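You operate a simulated robot arm through the tools that you are given. There is no shell and no other tool. Be economical: measure what you need, move in short steps, check, and stop when the job is done.

You are at the controls of a simulated robot arm. One attempt, no reset.

TASK
Take the can marked "washers" from the island bench and leave it on the green board.
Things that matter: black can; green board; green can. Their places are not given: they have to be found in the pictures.

The check looks at the end state, three seconds after you hand in, the way a careful person would. Anything else that was tipped, shoved, dropped, spilled or broken makes it a failure.

THE ROBOT
A 7-joint arm with a two-finger parallel gripper, fixed in place. Base frame: the origin is at the foot of the arm, x ahead of it, y to its left, z up; the work surface is at about z = 850. Readings come in mm, degrees, newtons and seconds.
With the tool pointing down near the work surface it reaches from about 240 to 680 mm from the base axis. Its first joint turns from -66.0 to 66.0 degrees. Payload 2.4 kg.
Tool frame: the origin (TCP) lies between the finger pads and is the grasp point; the fingertips stand 30 mm ahead of it; z points along the fingers, y is the line along which they close. The gripper opens to 94 mm. The fingers are 28 mm wide and 10 mm thick; the gripper's body (50 by 96 mm) begins 55 mm behind the TCP.
Orientation is told as [roll, pitch, yaw] about the base's x, y, z axes, in that order, counted from this pose: with the fingers straight down and closing along the base's y, the tool's x points along the base's -x, its y along +y and its z along -z.

THE INTERFACE
- The arm moves only by the tool nudge_tool. Its argument "rows" is text: rows parted by semicolons, each of 7 numbers parted by spaces: the shift along the base's x, y, z in units of 40 mm (1.0 is 40 mm), then the turn, a rotation vector about the base's x, y, z in units of 5 degrees (1.0 is 5 degrees), then the finger opening in cm, from 0 to 9.4. In form: x y z wx wy wz claw; .... A call has 1 to 8 rows; each row shifts and turns the commanded pose from where the row before left it. A call with a number of a shift or a turn outside -1 to 1 is refused whole. Each row takes 0.2 s and may step no farther than 50 mm and 8.6 degrees from the row before; otherwise, or with a gripper value out of range, the whole call is refused. A pose out of reach is approached as far as the arm can. The call stops where the force on the tool passes 40 N (or 10 N more than at its start, if that is more) or the arm is blocked; 0.2 s more then pass. The fingers move at their own pace (about 153 mm/s each) and stop on an object; they squeeze with about 44 N. The grip force told is the motor's: it shows also when the fingers shut on nothing. Time passes only in rows, and 0.2 s behind the last, so rows that do not move let the fingers close. The reply holds the time, the measured pose of the TCP, the force on the tool along the base axes, the opening and the grip force, in the units named above and with some noise, and new pictures: "pictures" is both (left out), scene, wrist or none.
- Cameras (640 x 400 px; columns grow to the right, rows downward): "scene" is fixed at [31.9, 468.5, 1448]; the picture's right is [-0.82, -0.58, 0.00], its down [-0.31, 0.44, -0.84] and it looks along [0.49, -0.68, -0.54] (base axes); focal length 324 px, centre (320, 200). "wrist" rides on the gripper at [-37, 0, -58] in the tool frame; the picture's right is [0.00, -1.00, 0.00], its down [0.97, 0.00, -0.24] and it looks along [0.24, 0.00, 0.97] (tool axes); focal length 218 px, centre (320, 200).
- point_at(camera, pixels): for up to 12 pixels [column, row] of the newest picture of that camera ("zoom" is the newest enlarged one), the place [x, y, z] in the base frame of the surface seen there, good to about 2 mm. No time passes.
- close_up(camera, box): a new picture of the part [left, top, right, bottom] of that camera's present view, enlarged. No time passes.
- sign_off(): hands the job in; it is judged then, once.

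Keep the steps short. Do not move on a guess: measure, check each grasp and each placing, and mend mistakes. In all there are 60 turns and 120 pictures (those below and enlarged ones count). Leave the gripper open and the arm clear of the work at the hand-in unless told otherwise, and finish with a single line.

The tools are called after "Request:" by a JSON object that holds its "api" and its "payload". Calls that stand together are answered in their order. nudge_tool: Moves the arm, as the interface text tells. Its arguments: {"type":"object","properties":{"rows":{"type":"string"},"pictures":{"type":"string","enum":["both","scene","wrist","none"]}},"required":["rows"]} The other tools are called the same way: point_at (camera, pixels) gives the place of the surface under pixels of a picture; close_up (camera, box) takes an enlarged picture of a part of a camera's view; sign_off () hands the job in.

At the start:

```text
clock: 0.0
eef_pos: [397.0, 2.1, 1096.2]
tool_rot: [0.0, 0.0, 0.0]
contact_force: [0.3, -0.7, -0.1]
finger_gap: 93.9
grip_force: 0.0
```

scene: 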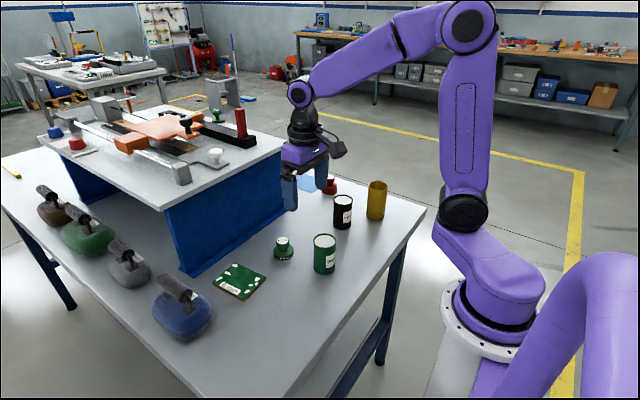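
wrist: 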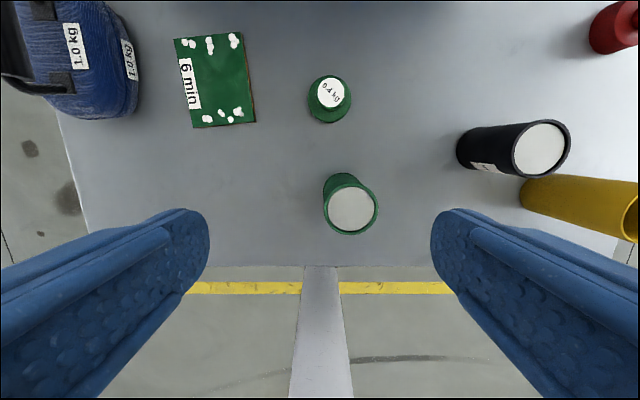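

I see a green can (scene ~324,253), a black can (343,212), a yellow can, and a green board (240,280). I'll enlarge the labels to find "washers".

Request:
{"api": "close_up", "payload": {"camera": "scene", "box": [260, 160, 400, 290]}}

Request:
{"api": "close_up", "payload": {"camera": "scene", "box": [190, 230, 350, 330]}}

Request:
{"api": "close_up", "payload": {"camera": "wrist", "box": [160, 10, 400, 250]}}

Request:
{"api": "point_at", "payload": {"camera": "wrist", "pixels": [[351, 210], [351, 176], [540, 148], [470, 147], [178, 40], [242, 34], [254, 122], [194, 127], [216, 80], [330, 95], [400, 200], [330, 209]]}}

```text
3.08 times, centred on (330, 225) of scene
```

zoom: 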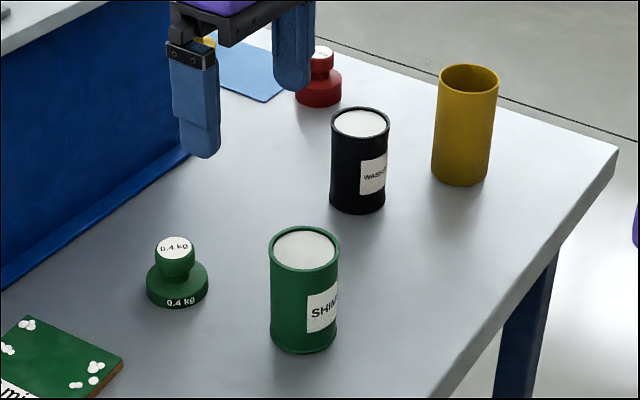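

```text
4.00 times, centred on (270, 280) of scene
```

zoom: 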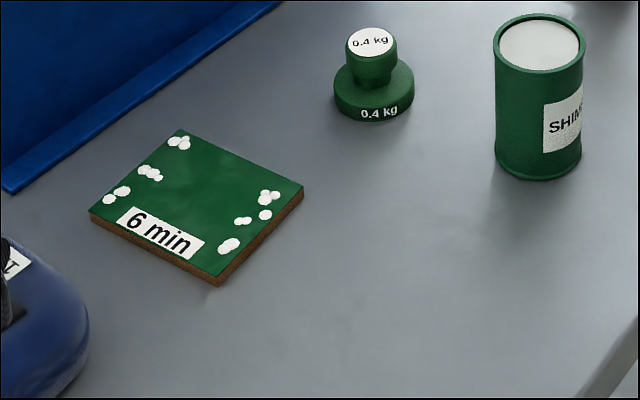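

```text
1.67 times, centred on (280, 130) of wrist
```

zoom: 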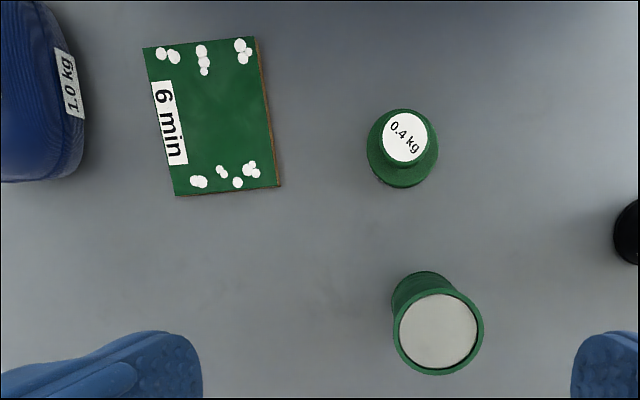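

```text
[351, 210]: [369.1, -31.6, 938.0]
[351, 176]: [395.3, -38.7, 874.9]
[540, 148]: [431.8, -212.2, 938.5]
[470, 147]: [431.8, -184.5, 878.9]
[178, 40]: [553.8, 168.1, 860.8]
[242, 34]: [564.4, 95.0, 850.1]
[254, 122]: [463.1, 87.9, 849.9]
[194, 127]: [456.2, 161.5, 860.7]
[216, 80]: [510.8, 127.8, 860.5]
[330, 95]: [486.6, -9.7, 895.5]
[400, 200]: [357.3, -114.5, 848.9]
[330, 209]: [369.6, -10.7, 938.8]
```

The black can reads "WASH…", so it is the one to take; the green one is SHIM… . Next I measure the black can's rim, the yellow can beside it and the clear space on the board.

Request:
{"api": "point_at", "payload": {"camera": "wrist", "pixels": [[516, 150], [568, 146], [541, 122], [542, 176], [540, 120], [524, 192], [570, 182], [580, 205], [625, 215], [612, 50], [640, 190], [490, 170]]}}

Request:
{"api": "point_at", "payload": {"camera": "scene", "pixels": [[334, 199], [352, 200], [343, 196], [343, 204], [343, 228], [335, 222], [377, 182], [377, 216], [369, 186], [385, 186], [330, 186], [260, 278]]}}

Request:
{"api": "close_up", "payload": {"camera": "wrist", "box": [440, 80, 640, 260]}}

```text
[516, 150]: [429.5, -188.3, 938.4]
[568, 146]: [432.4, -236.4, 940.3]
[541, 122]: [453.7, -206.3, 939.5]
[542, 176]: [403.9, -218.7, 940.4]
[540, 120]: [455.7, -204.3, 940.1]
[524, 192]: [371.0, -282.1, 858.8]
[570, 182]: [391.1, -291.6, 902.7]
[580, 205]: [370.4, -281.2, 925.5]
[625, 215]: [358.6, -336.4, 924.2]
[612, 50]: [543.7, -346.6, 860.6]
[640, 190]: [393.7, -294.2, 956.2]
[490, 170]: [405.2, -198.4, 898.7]
```

```text
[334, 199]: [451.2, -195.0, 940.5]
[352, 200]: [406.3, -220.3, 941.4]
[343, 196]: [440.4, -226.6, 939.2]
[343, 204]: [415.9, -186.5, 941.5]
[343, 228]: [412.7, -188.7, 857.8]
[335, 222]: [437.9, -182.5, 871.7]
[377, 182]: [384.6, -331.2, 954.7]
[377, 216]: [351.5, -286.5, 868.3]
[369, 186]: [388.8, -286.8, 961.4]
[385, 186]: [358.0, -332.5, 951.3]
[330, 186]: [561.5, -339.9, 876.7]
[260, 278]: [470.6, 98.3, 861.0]
```

```text
2.22 times, centred on (540, 170) of wrist
```

zoom: 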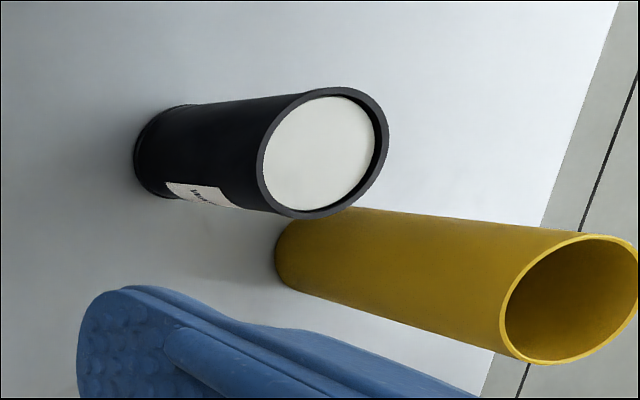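

The black can is centred near (430,-211) with its top at 940, and about 60 mm clear of the yellow can. Now I look closely at the board's white dots and find the edge of the raised deck.

Request:
{"api": "point_at", "payload": {"camera": "scene", "pixels": [[192, 276], [282, 213], [166, 211], [283, 151], [287, 205], [170, 225], [250, 230], [210, 158], [188, 180], [241, 122], [178, 330], [210, 300]]}}

Request:
{"api": "close_up", "payload": {"camera": "wrist", "box": [165, 20, 275, 140]}}

Request:
{"api": "close_up", "payload": {"camera": "scene", "box": [205, 255, 275, 305]}}

```text
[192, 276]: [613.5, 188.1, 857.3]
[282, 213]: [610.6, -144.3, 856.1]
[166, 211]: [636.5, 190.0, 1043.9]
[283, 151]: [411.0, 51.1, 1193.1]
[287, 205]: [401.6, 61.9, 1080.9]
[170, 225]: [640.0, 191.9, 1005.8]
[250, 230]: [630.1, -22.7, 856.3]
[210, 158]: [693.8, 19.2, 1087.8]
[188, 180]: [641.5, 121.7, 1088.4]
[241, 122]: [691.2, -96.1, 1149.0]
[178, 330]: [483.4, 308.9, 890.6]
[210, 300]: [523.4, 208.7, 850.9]
```

```text
3.33 times, centred on (220, 80) of wrist
```

zoom: 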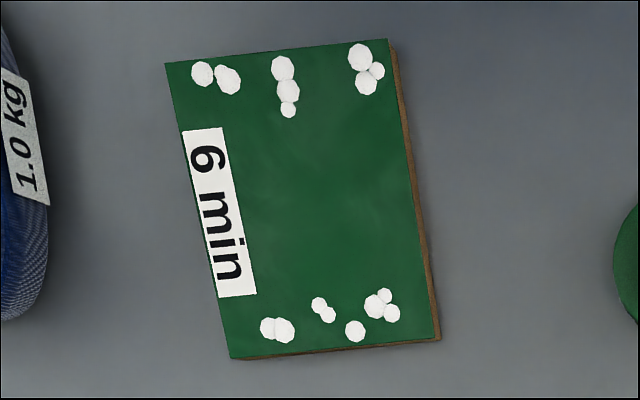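

```text
8.00 times, centred on (240, 280) of scene
```

zoom: 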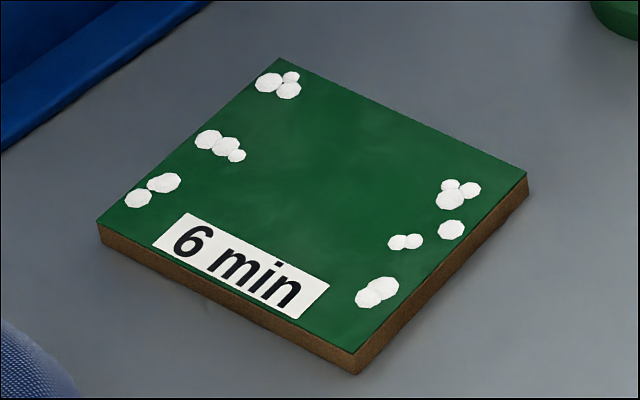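

The dots are flat on the board, and the board's clear middle is near (510,125). The deck starts at x≈635, so it leaves room. Now I move over the black can at the same height.

Request:
{"api": "nudge_tool", "payload": {"rows": "0.1375 -0.8875 0 0 0 0 9.4;0.1375 -0.8875 0 0 0 0 9.4;0.1375 -0.8875 0 0 0 0 9.4;0.1375 -0.8875 0 0 0 0 9.4;0.1375 -0.8875 0 0 0 0 9.4;0.1375 -0.8875 0 0 0 0 9.4;0 0 0 0 0 0 9.4"}}

```text
clock: 1.6
eef_pos: [430.7, -209.8, 1095.1]
tool_rot: [0.0, 0.1, -0.1]
contact_force: [0.3, 0.0, 0.1]
finger_gap: 94.1
grip_force: 0.0
```

scene: 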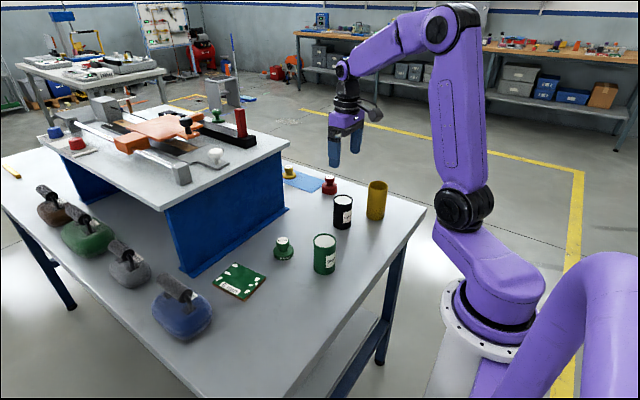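
wrist: 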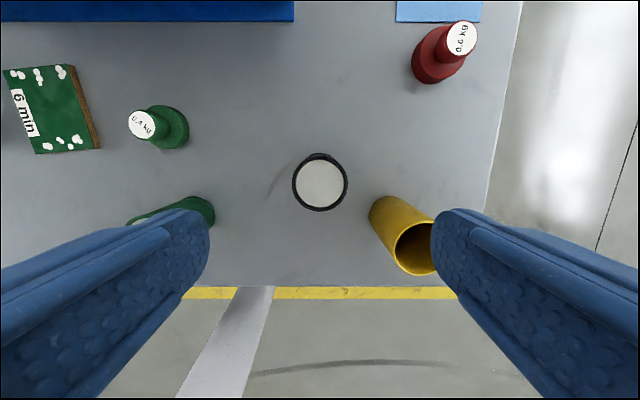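

The can is almost directly below. I recheck its rim and the yellow can before going down.

Request:
{"api": "point_at", "payload": {"camera": "wrist", "pixels": [[294, 184], [346, 184], [320, 158], [320, 209], [398, 250], [433, 250], [415, 225], [410, 273], [320, 184], [380, 205]]}}

```text
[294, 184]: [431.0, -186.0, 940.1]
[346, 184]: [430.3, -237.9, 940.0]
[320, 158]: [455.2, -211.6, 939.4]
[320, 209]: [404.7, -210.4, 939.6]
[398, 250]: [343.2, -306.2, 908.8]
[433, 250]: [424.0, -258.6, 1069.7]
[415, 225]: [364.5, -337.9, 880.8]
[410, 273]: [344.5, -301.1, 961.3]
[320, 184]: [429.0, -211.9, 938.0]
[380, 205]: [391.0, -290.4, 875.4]
```

Centre is (430,-212), diameter 53. I go down 192 mm to z≈903, which keeps the hand's body above the lid.

Request:
{"api": "nudge_tool", "payload": {"rows": "0 -0.05 -0.8 0 0 0 9.4;0 0 -0.8 0 0 0 9.4;0 0 -0.8 0 0 0 9.4;0 0 -0.8 0 0 0 9.4;0 0 -0.8 0 0 0 9.4;0 0 -0.8 0 0 0 9.4;0 0 0 0 0 0 9.4"}}

```text
clock: 3.2
eef_pos: [427.0, -213.5, 902.1]
tool_rot: [0.0, 0.0, 0.0]
contact_force: [0.0, -0.8, 0.8]
finger_gap: 94.2
grip_force: 0.1
```

scene: 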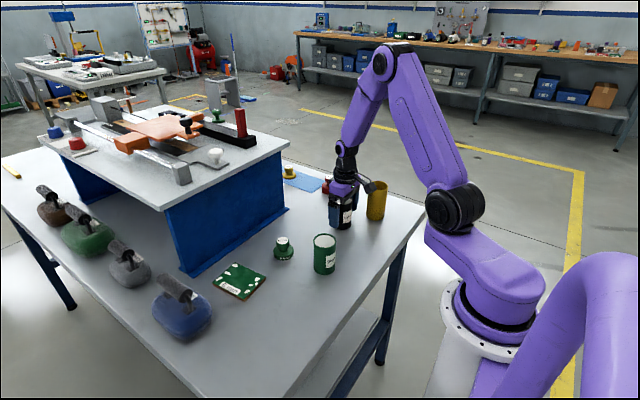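
wrist: 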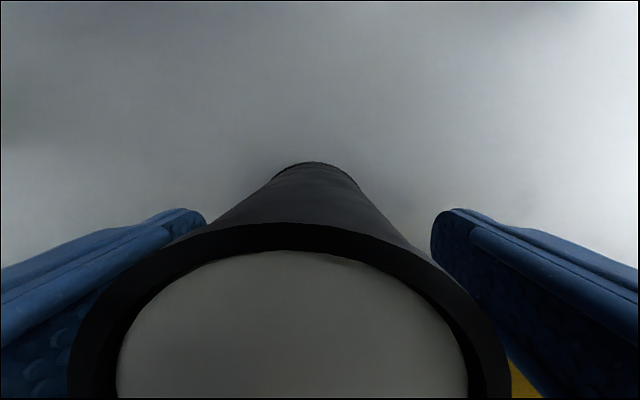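

Fingers straddle the can; it sits about 2 mm off-centre. I correct by 2–3 mm and close.

Request:
{"api": "nudge_tool", "payload": {"rows": "0.07 0.05 0 0 0 0 9.4;0 0 0 0 0 0 7;0 0 0 0 0 0 4;0 0 0 0 0 0 4;0 0 0 0 0 0 4"}}

```text
clock: 4.4
eef_pos: [431.8, -212.0, 903.9]
tool_rot: [0.0, 0.0, 0.0]
contact_force: [0.5, 1.0, 0.5]
finger_gap: 56.0
grip_force: 44.1
```

scene: 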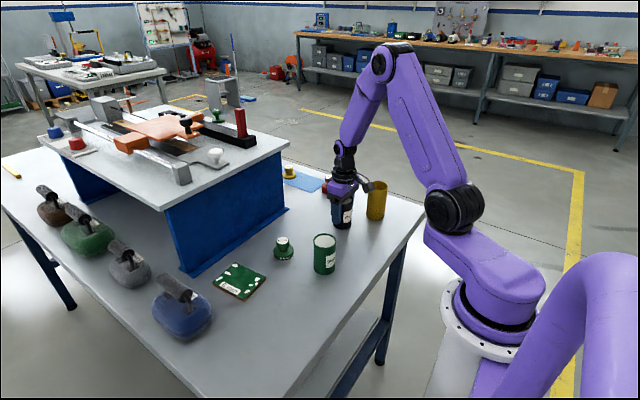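
wrist: 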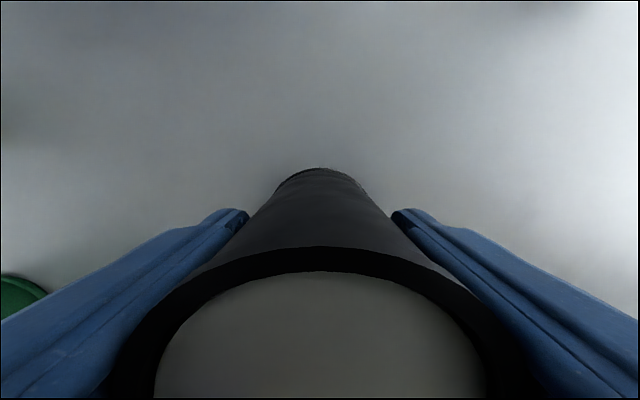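

The can is held: gap 56 mm, grip 44 N. I lift it gently, first a little and then more.

Request:
{"api": "nudge_tool", "payload": {"rows": "0 0 0.2 0 0 0 4;0 0 0.4 0 0 0 4;0 0 0.6 0 0 0 4;0 0 0.8 0 0 0 4;0 0 0.8 0 0 0 4;0 0 0.4 0 0 0 4;0 0 0 0 0 0 4"}}

```text
clock: 6.0
eef_pos: [431.9, -211.7, 1031.6]
tool_rot: [-0.1, 0.1, 0.0]
contact_force: [0.5, -0.7, -3.2]
finger_gap: 57.0
grip_force: 44.0
```

scene: 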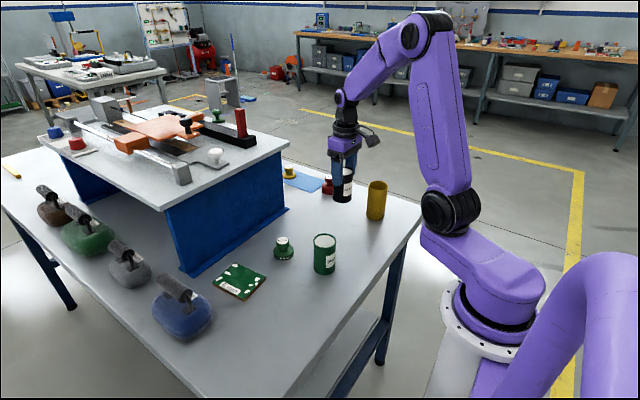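
wrist: 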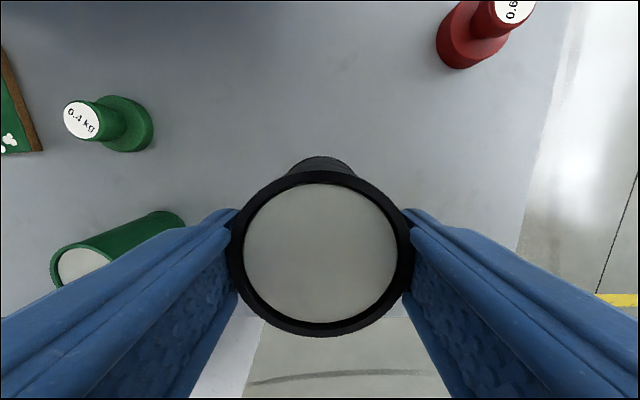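

The rim now looks farther from the camera (185 px across against ~400 before), so the can may have slipped. I measure it.

Request:
{"api": "point_at", "payload": {"camera": "wrist", "pixels": [[320, 260], [320, 178], [320, 330], [235, 255], [405, 255]]}}

Request:
{"api": "close_up", "payload": {"camera": "scene", "box": [300, 120, 400, 220]}}

```text
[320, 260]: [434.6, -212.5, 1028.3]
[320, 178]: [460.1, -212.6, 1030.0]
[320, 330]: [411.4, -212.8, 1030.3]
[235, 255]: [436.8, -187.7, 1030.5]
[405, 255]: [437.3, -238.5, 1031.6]
```

```text
4.00 times, centred on (350, 170) of scene
```

zoom: 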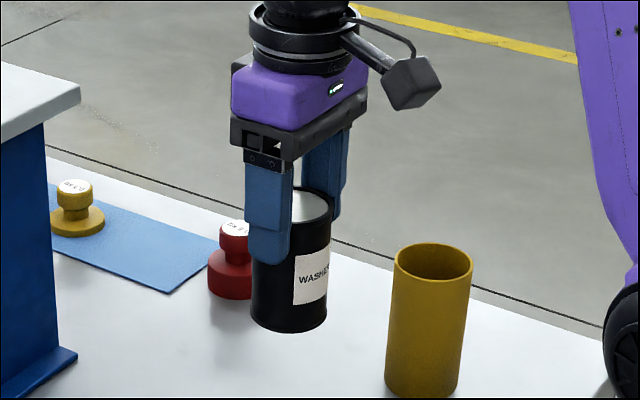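

The can slipped about 35 mm in the fingers: its rim is now level with the TCP, its bottom is at ≈940. I lower it at once toward its free starting spot, then look again.

Request:
{"api": "nudge_tool", "payload": {"rows": "0 0 -0.4 0 0 0 4;0 0 -0.7 0 0 0 4;0 0 -0.4 0 0 0 4", "pictures": "wrist"}}

Request:
{"api": "point_at", "payload": {"camera": "wrist", "pixels": [[320, 260], [300, 300], [340, 240]]}}

```text
clock: 6.8
eef_pos: [432.8, -210.8, 971.8]
tool_rot: [0.1, 0.0, 0.0]
contact_force: [0.1, -0.2, -2.6]
finger_gap: 56.5
grip_force: 43.8
```

wrist: 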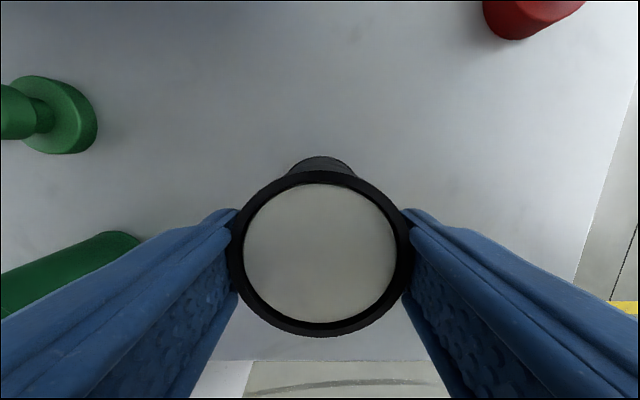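

```text
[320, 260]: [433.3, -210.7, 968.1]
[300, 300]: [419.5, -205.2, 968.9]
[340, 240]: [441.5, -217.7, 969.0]
```

The slipping has stopped: rim still at TCP level, grip 44 N, load ≈3 N. I lift gently (10 mm per row) and check that the rim stays put.

Request:
{"api": "nudge_tool", "payload": {"rows": "0 0 0.1 0 0 0 4;0 0 0.2 0 0 0 4;0 0 0.25 0 0 0 4;0 0 0.25 0 0 0 4;0 0 0.25 0 0 0 4;0 0 0.2 0 0 0 4;0 0 0.1 0 0 0 4", "pictures": "wrist"}}

Request:
{"api": "point_at", "payload": {"camera": "wrist", "pixels": [[320, 260], [300, 300], [340, 240]]}}

```text
clock: 8.4
eef_pos: [432.7, -211.8, 1025.5]
tool_rot: [0.0, 0.0, -0.1]
contact_force: [0.1, -0.1, -2.6]
finger_gap: 56.3
grip_force: 43.7
```

wrist: 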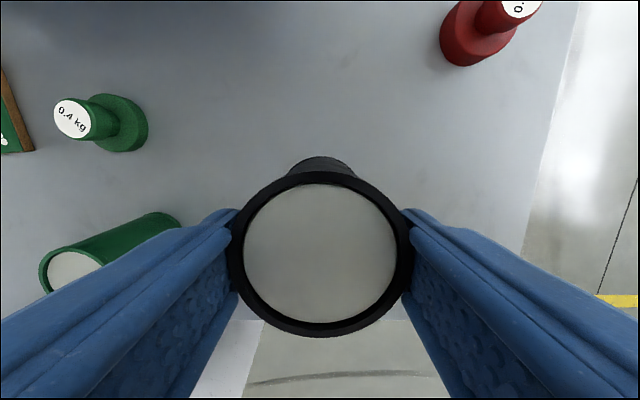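

```text
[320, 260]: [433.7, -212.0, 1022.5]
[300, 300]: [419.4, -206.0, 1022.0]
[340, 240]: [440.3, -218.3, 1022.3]
```

The hold is steady. I raise it another 36 mm so its bottom is well above the weight and the green can, and start across gently.

Request:
{"api": "nudge_tool", "payload": {"rows": "0 0 0.3 0 0 0 4;0 0 0.3 0 0 0 4;0 0 0.3 0 0 0 4;0.06 0.25 0 0 0 0 4;0.1 0.45 0 0 0 0 4;0.12 0.55 0 0 0 0 4;0.12 0.55 0 0 0 0 4;0.12 0.55 0 0 0 0 4"}}

Request:
{"api": "point_at", "payload": {"camera": "wrist", "pixels": [[320, 260], [300, 300], [340, 240]]}}

```text
clock: 10.2
eef_pos: [454.5, -116.6, 1063.4]
tool_rot: [0.1, 0.1, -0.1]
contact_force: [0.5, -0.1, -2.8]
finger_gap: 56.5
grip_force: 43.5
```

scene: 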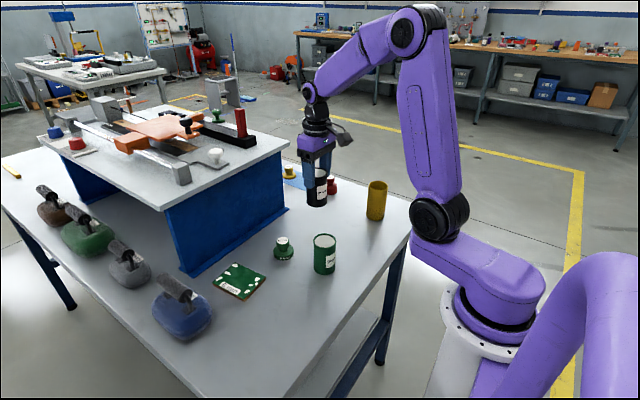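
wrist: 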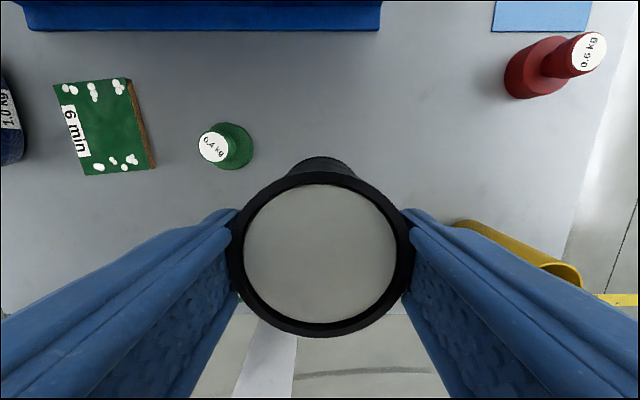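

```text
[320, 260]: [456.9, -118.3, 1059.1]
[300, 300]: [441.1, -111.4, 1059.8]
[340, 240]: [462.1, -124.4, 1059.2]
```

Steady, rim still level with the TCP. I carry on to above the board's middle, aiming for TCP (506,125).

Request:
{"api": "nudge_tool", "payload": {"rows": "0.16 0.6 0 0 0 0 4;0.16 0.8 0 0 0 0 4;0.16 0.9 0 0 0 0 4;0.16 0.9 0 0 0 0 4;0.16 0.9 0 0 0 0 4;0.16 0.8 0 0 0 0 4;0.16 0.65 0 0 0 0 4;0.16 0.45 0 0 0 0 4"}}

Request:
{"api": "point_at", "payload": {"camera": "wrist", "pixels": [[320, 178], [320, 330], [235, 255], [405, 255], [320, 260]]}}

Request:
{"api": "close_up", "payload": {"camera": "scene", "box": [180, 160, 340, 310]}}

```text
clock: 12.0
eef_pos: [504.9, 123.3, 1062.4]
tool_rot: [0.0, 0.0, -0.1]
contact_force: [-0.1, 0.2, -2.5]
finger_gap: 56.6
grip_force: 44.3
```

scene: 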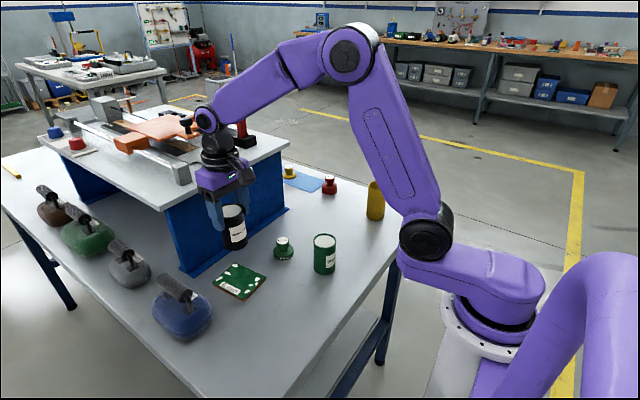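
wrist: 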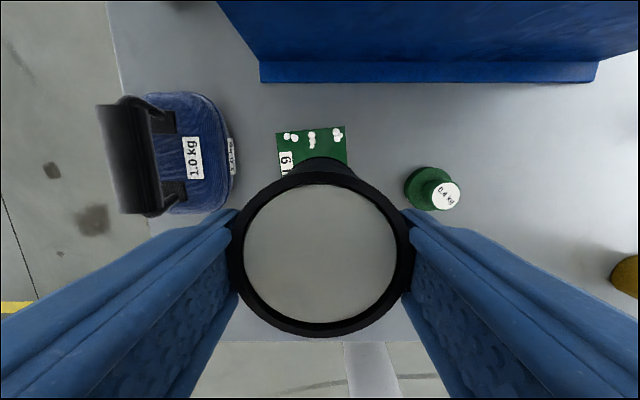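

```text
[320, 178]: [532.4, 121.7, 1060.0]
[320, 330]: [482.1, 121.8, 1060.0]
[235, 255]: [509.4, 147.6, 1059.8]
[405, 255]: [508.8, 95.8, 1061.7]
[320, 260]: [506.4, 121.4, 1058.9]
```

```text
2.67 times, centred on (260, 235) of scene
```

zoom: 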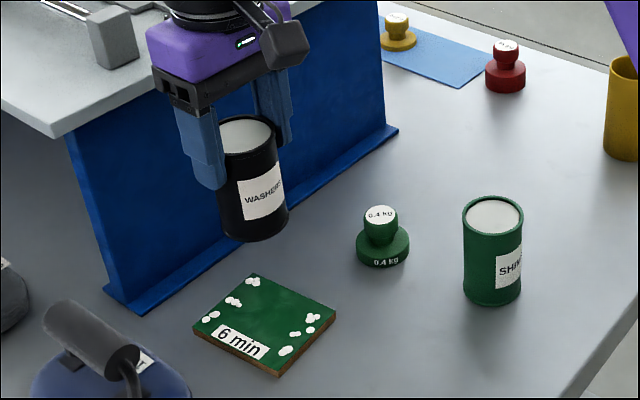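

The can is centred at (508,122) with its bottom at ≈970, over the board (top 861). I shift 4 mm in y and lower 96 mm gently.

Request:
{"api": "nudge_tool", "payload": {"rows": "0.04 0.1 -0.15 0 0 0 4;0 0 -0.3 0 0 0 4;0 0 -0.4 0 0 0 4;0 0 -0.45 0 0 0 4;0 0 -0.45 0 0 0 4;0 0 -0.35 0 0 0 4;0 0 -0.2 0 0 0 4;0 0 -0.1 0 0 0 4"}}

Request:
{"api": "point_at", "payload": {"camera": "wrist", "pixels": [[320, 178], [320, 330], [235, 255], [405, 255], [320, 260]]}}

Request:
{"api": "close_up", "payload": {"camera": "scene", "box": [190, 200, 300, 310]}}

```text
clock: 13.8
eef_pos: [506.7, 126.9, 966.7]
tool_rot: [0.0, 0.0, 0.0]
contact_force: [-0.4, -0.5, -3.4]
finger_gap: 56.2
grip_force: 43.9
```

scene: 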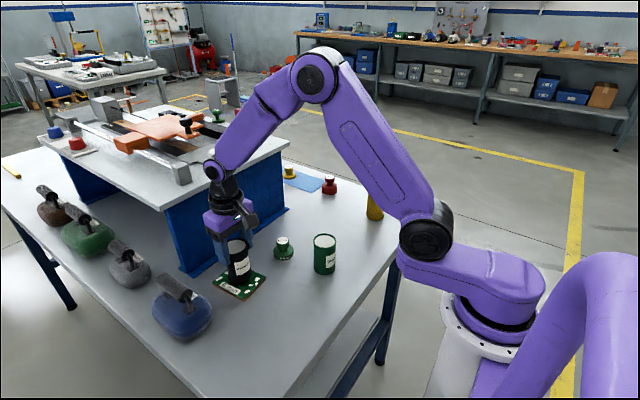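
wrist: 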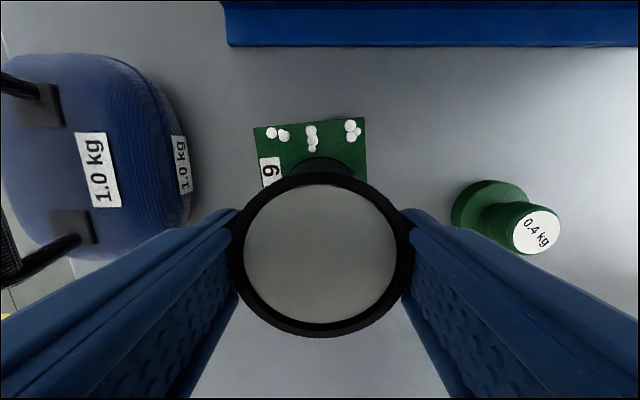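

```text
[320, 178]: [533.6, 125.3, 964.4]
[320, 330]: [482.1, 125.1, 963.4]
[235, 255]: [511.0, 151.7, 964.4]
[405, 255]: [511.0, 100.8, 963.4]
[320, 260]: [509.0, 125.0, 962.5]
```

```text
3.64 times, centred on (245, 255) of scene
```

zoom: 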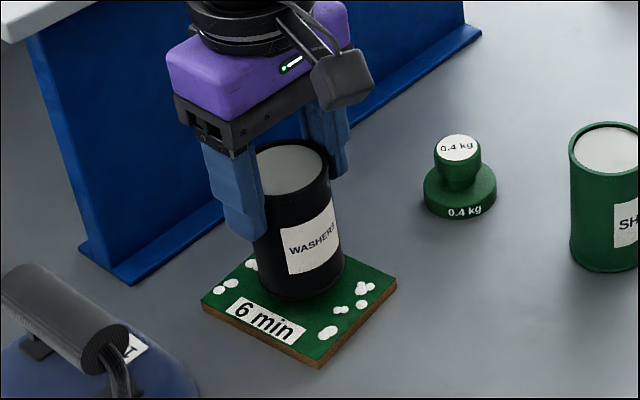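

The can hangs about 12 mm above the board, centred on it. I creep down and watch the force.

Request:
{"api": "nudge_tool", "payload": {"rows": "0 0 -0.06 0 0 0 4;0 0 -0.06 0 0 0 4;0 0 -0.06 0 0 0 4;0 0 -0.05 0 0 0 4;0 0 -0.03 0 0 0 4;0 0 0 0 0 0 4", "pictures": "wrist"}}

Request:
{"api": "point_at", "payload": {"camera": "wrist", "pixels": [[320, 178], [320, 330], [235, 255], [405, 255], [320, 260]]}}

Request:
{"api": "close_up", "payload": {"camera": "scene", "box": [200, 220, 290, 310]}}

```text
clock: 15.2
eef_pos: [506.1, 127.0, 956.4]
tool_rot: [0.0, 0.0, 0.0]
contact_force: [1.0, 0.5, -2.9]
finger_gap: 56.5
grip_force: 43.9
```

wrist: 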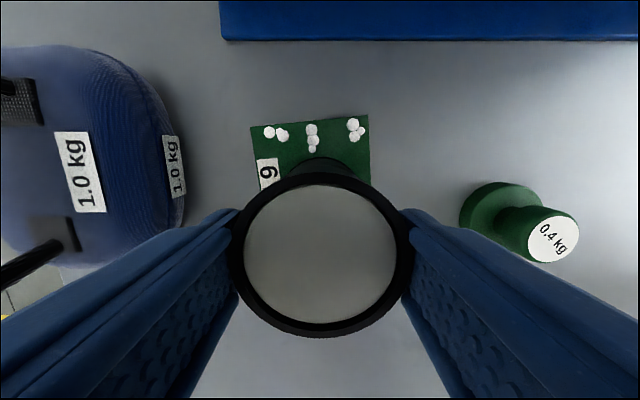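

```text
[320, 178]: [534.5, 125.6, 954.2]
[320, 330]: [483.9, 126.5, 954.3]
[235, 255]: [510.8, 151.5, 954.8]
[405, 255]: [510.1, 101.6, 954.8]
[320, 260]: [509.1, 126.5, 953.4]
```

```text
4.44 times, centred on (245, 265) of scene
```

zoom: 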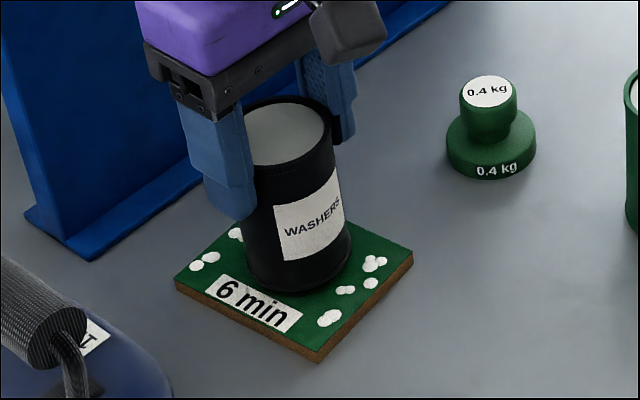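

It still hangs (2.9 N) with about 3–4 mm left. I lower in 1 mm rows.

Request:
{"api": "nudge_tool", "payload": {"rows": "0 0 -0.03 0 0 0 4;0 0 -0.03 0 0 0 4;0 0 -0.03 0 0 0 4;0 0 -0.03 0 0 0 4;0 0 0 0 0 0 4", "pictures": "wrist"}}

Request:
{"api": "point_at", "payload": {"camera": "wrist", "pixels": [[320, 178], [320, 330], [235, 255], [405, 255], [320, 260]]}}

```text
clock: 16.4
eef_pos: [507.6, 127.4, 953.0]
tool_rot: [0.0, -0.1, 0.0]
contact_force: [-4.1, -0.5, 9.6]
finger_gap: 56.2
grip_force: 43.8
```

wrist: 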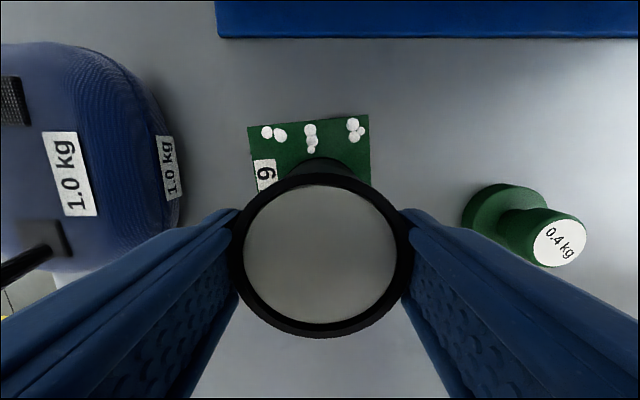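

```text
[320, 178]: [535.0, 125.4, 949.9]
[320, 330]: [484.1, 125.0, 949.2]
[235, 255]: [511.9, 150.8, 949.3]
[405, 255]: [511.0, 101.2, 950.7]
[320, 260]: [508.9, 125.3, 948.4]
```

The force now pushes up 9.6 N, so the can stands on the board. I ease up 1 mm and open to 7.4 cm while staying in place.

Request:
{"api": "nudge_tool", "payload": {"rows": "0 0 0.03 0 0 0 4;0 0 0 0 0 0 5.8;0 0 0 0 0 0 6.2;0 0 0 0 0 0 6.8;0 0 0 0 0 0 7.4;0 0 0 0 0 0 7.4"}}

Request:
{"api": "point_at", "payload": {"camera": "wrist", "pixels": [[320, 178], [320, 330], [240, 255], [400, 255], [165, 200]]}}

```text
clock: 17.8
eef_pos: [506.4, 126.5, 952.2]
tool_rot: [0.0, -0.1, 0.0]
contact_force: [-0.5, -0.7, -0.1]
finger_gap: 73.9
grip_force: 0.1
```

scene: 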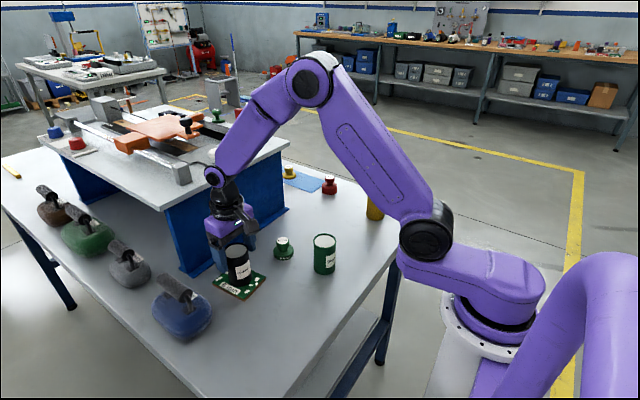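
wrist: 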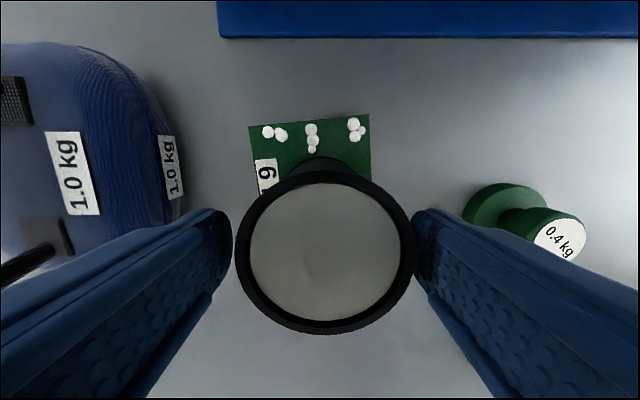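

```text
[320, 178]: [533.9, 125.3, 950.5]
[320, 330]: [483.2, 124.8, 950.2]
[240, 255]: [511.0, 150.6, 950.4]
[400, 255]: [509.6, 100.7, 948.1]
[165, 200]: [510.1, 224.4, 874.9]
```

The can is free and level, rim at 950 all round. I rise straight up and then back away.

Request:
{"api": "nudge_tool", "payload": {"rows": "0 0 0.2 0 0 0 7.4;0 0 0.5 0 0 0 7.8;0 0 0.8 0 0 0 9;0 0 0.9 0 0 0 9;0 0 0.9 0 0 0 9;-0.8 0 0.3 0 0 0 9;-0.9 0 0 0 0 0 9;-0.9 0 0 0 0 0 9"}}

Request:
{"api": "close_up", "payload": {"camera": "scene", "box": [180, 160, 400, 320]}}

```text
clock: 19.6
eef_pos: [399.2, 127.8, 1096.1]
tool_rot: [-0.1, 0.0, 0.1]
contact_force: [0.3, -0.3, 0.1]
finger_gap: 90.1
grip_force: 0.1
```

scene: 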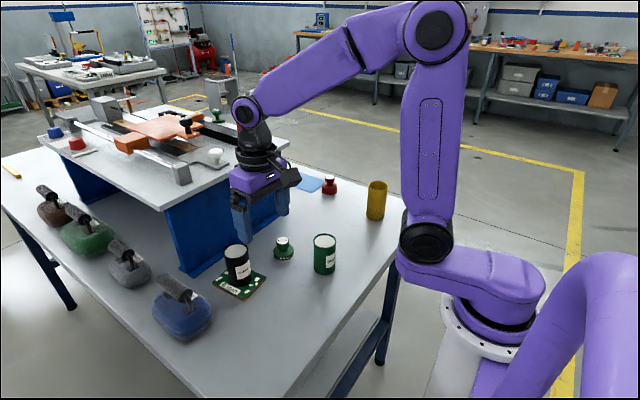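
wrist: 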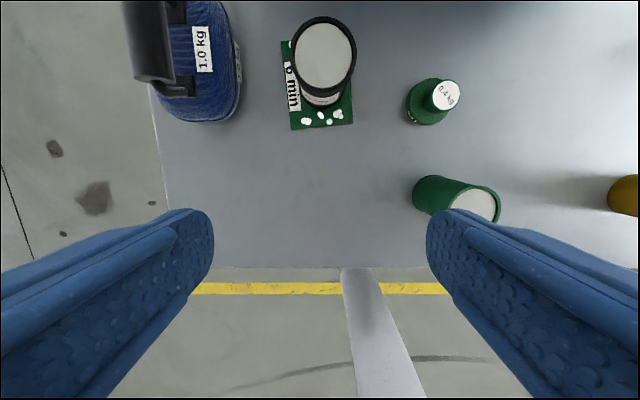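

```text
2.50 times, centred on (290, 240) of scene
```

zoom: 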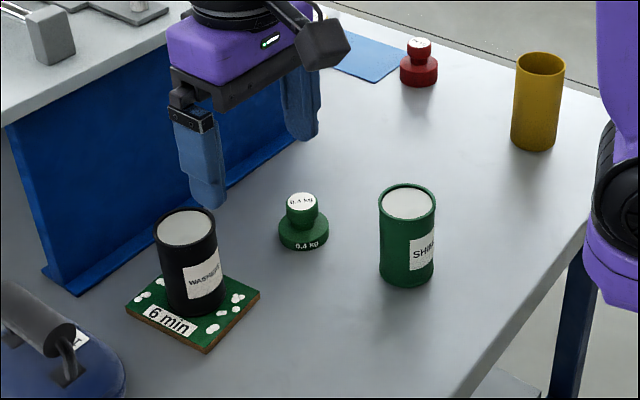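

The washers can stands upright in the middle of the green board, nothing else has moved, and the gripper is open and clear. I hand in.

Request:
{"api": "sign_off", "payload": {}}

```text
The job is handed in.
```

The black can marked "washers" is standing upright on the green board. It slid about 35 mm in the fingers during the first lift but was not dropped, and nothing else was disturbed.
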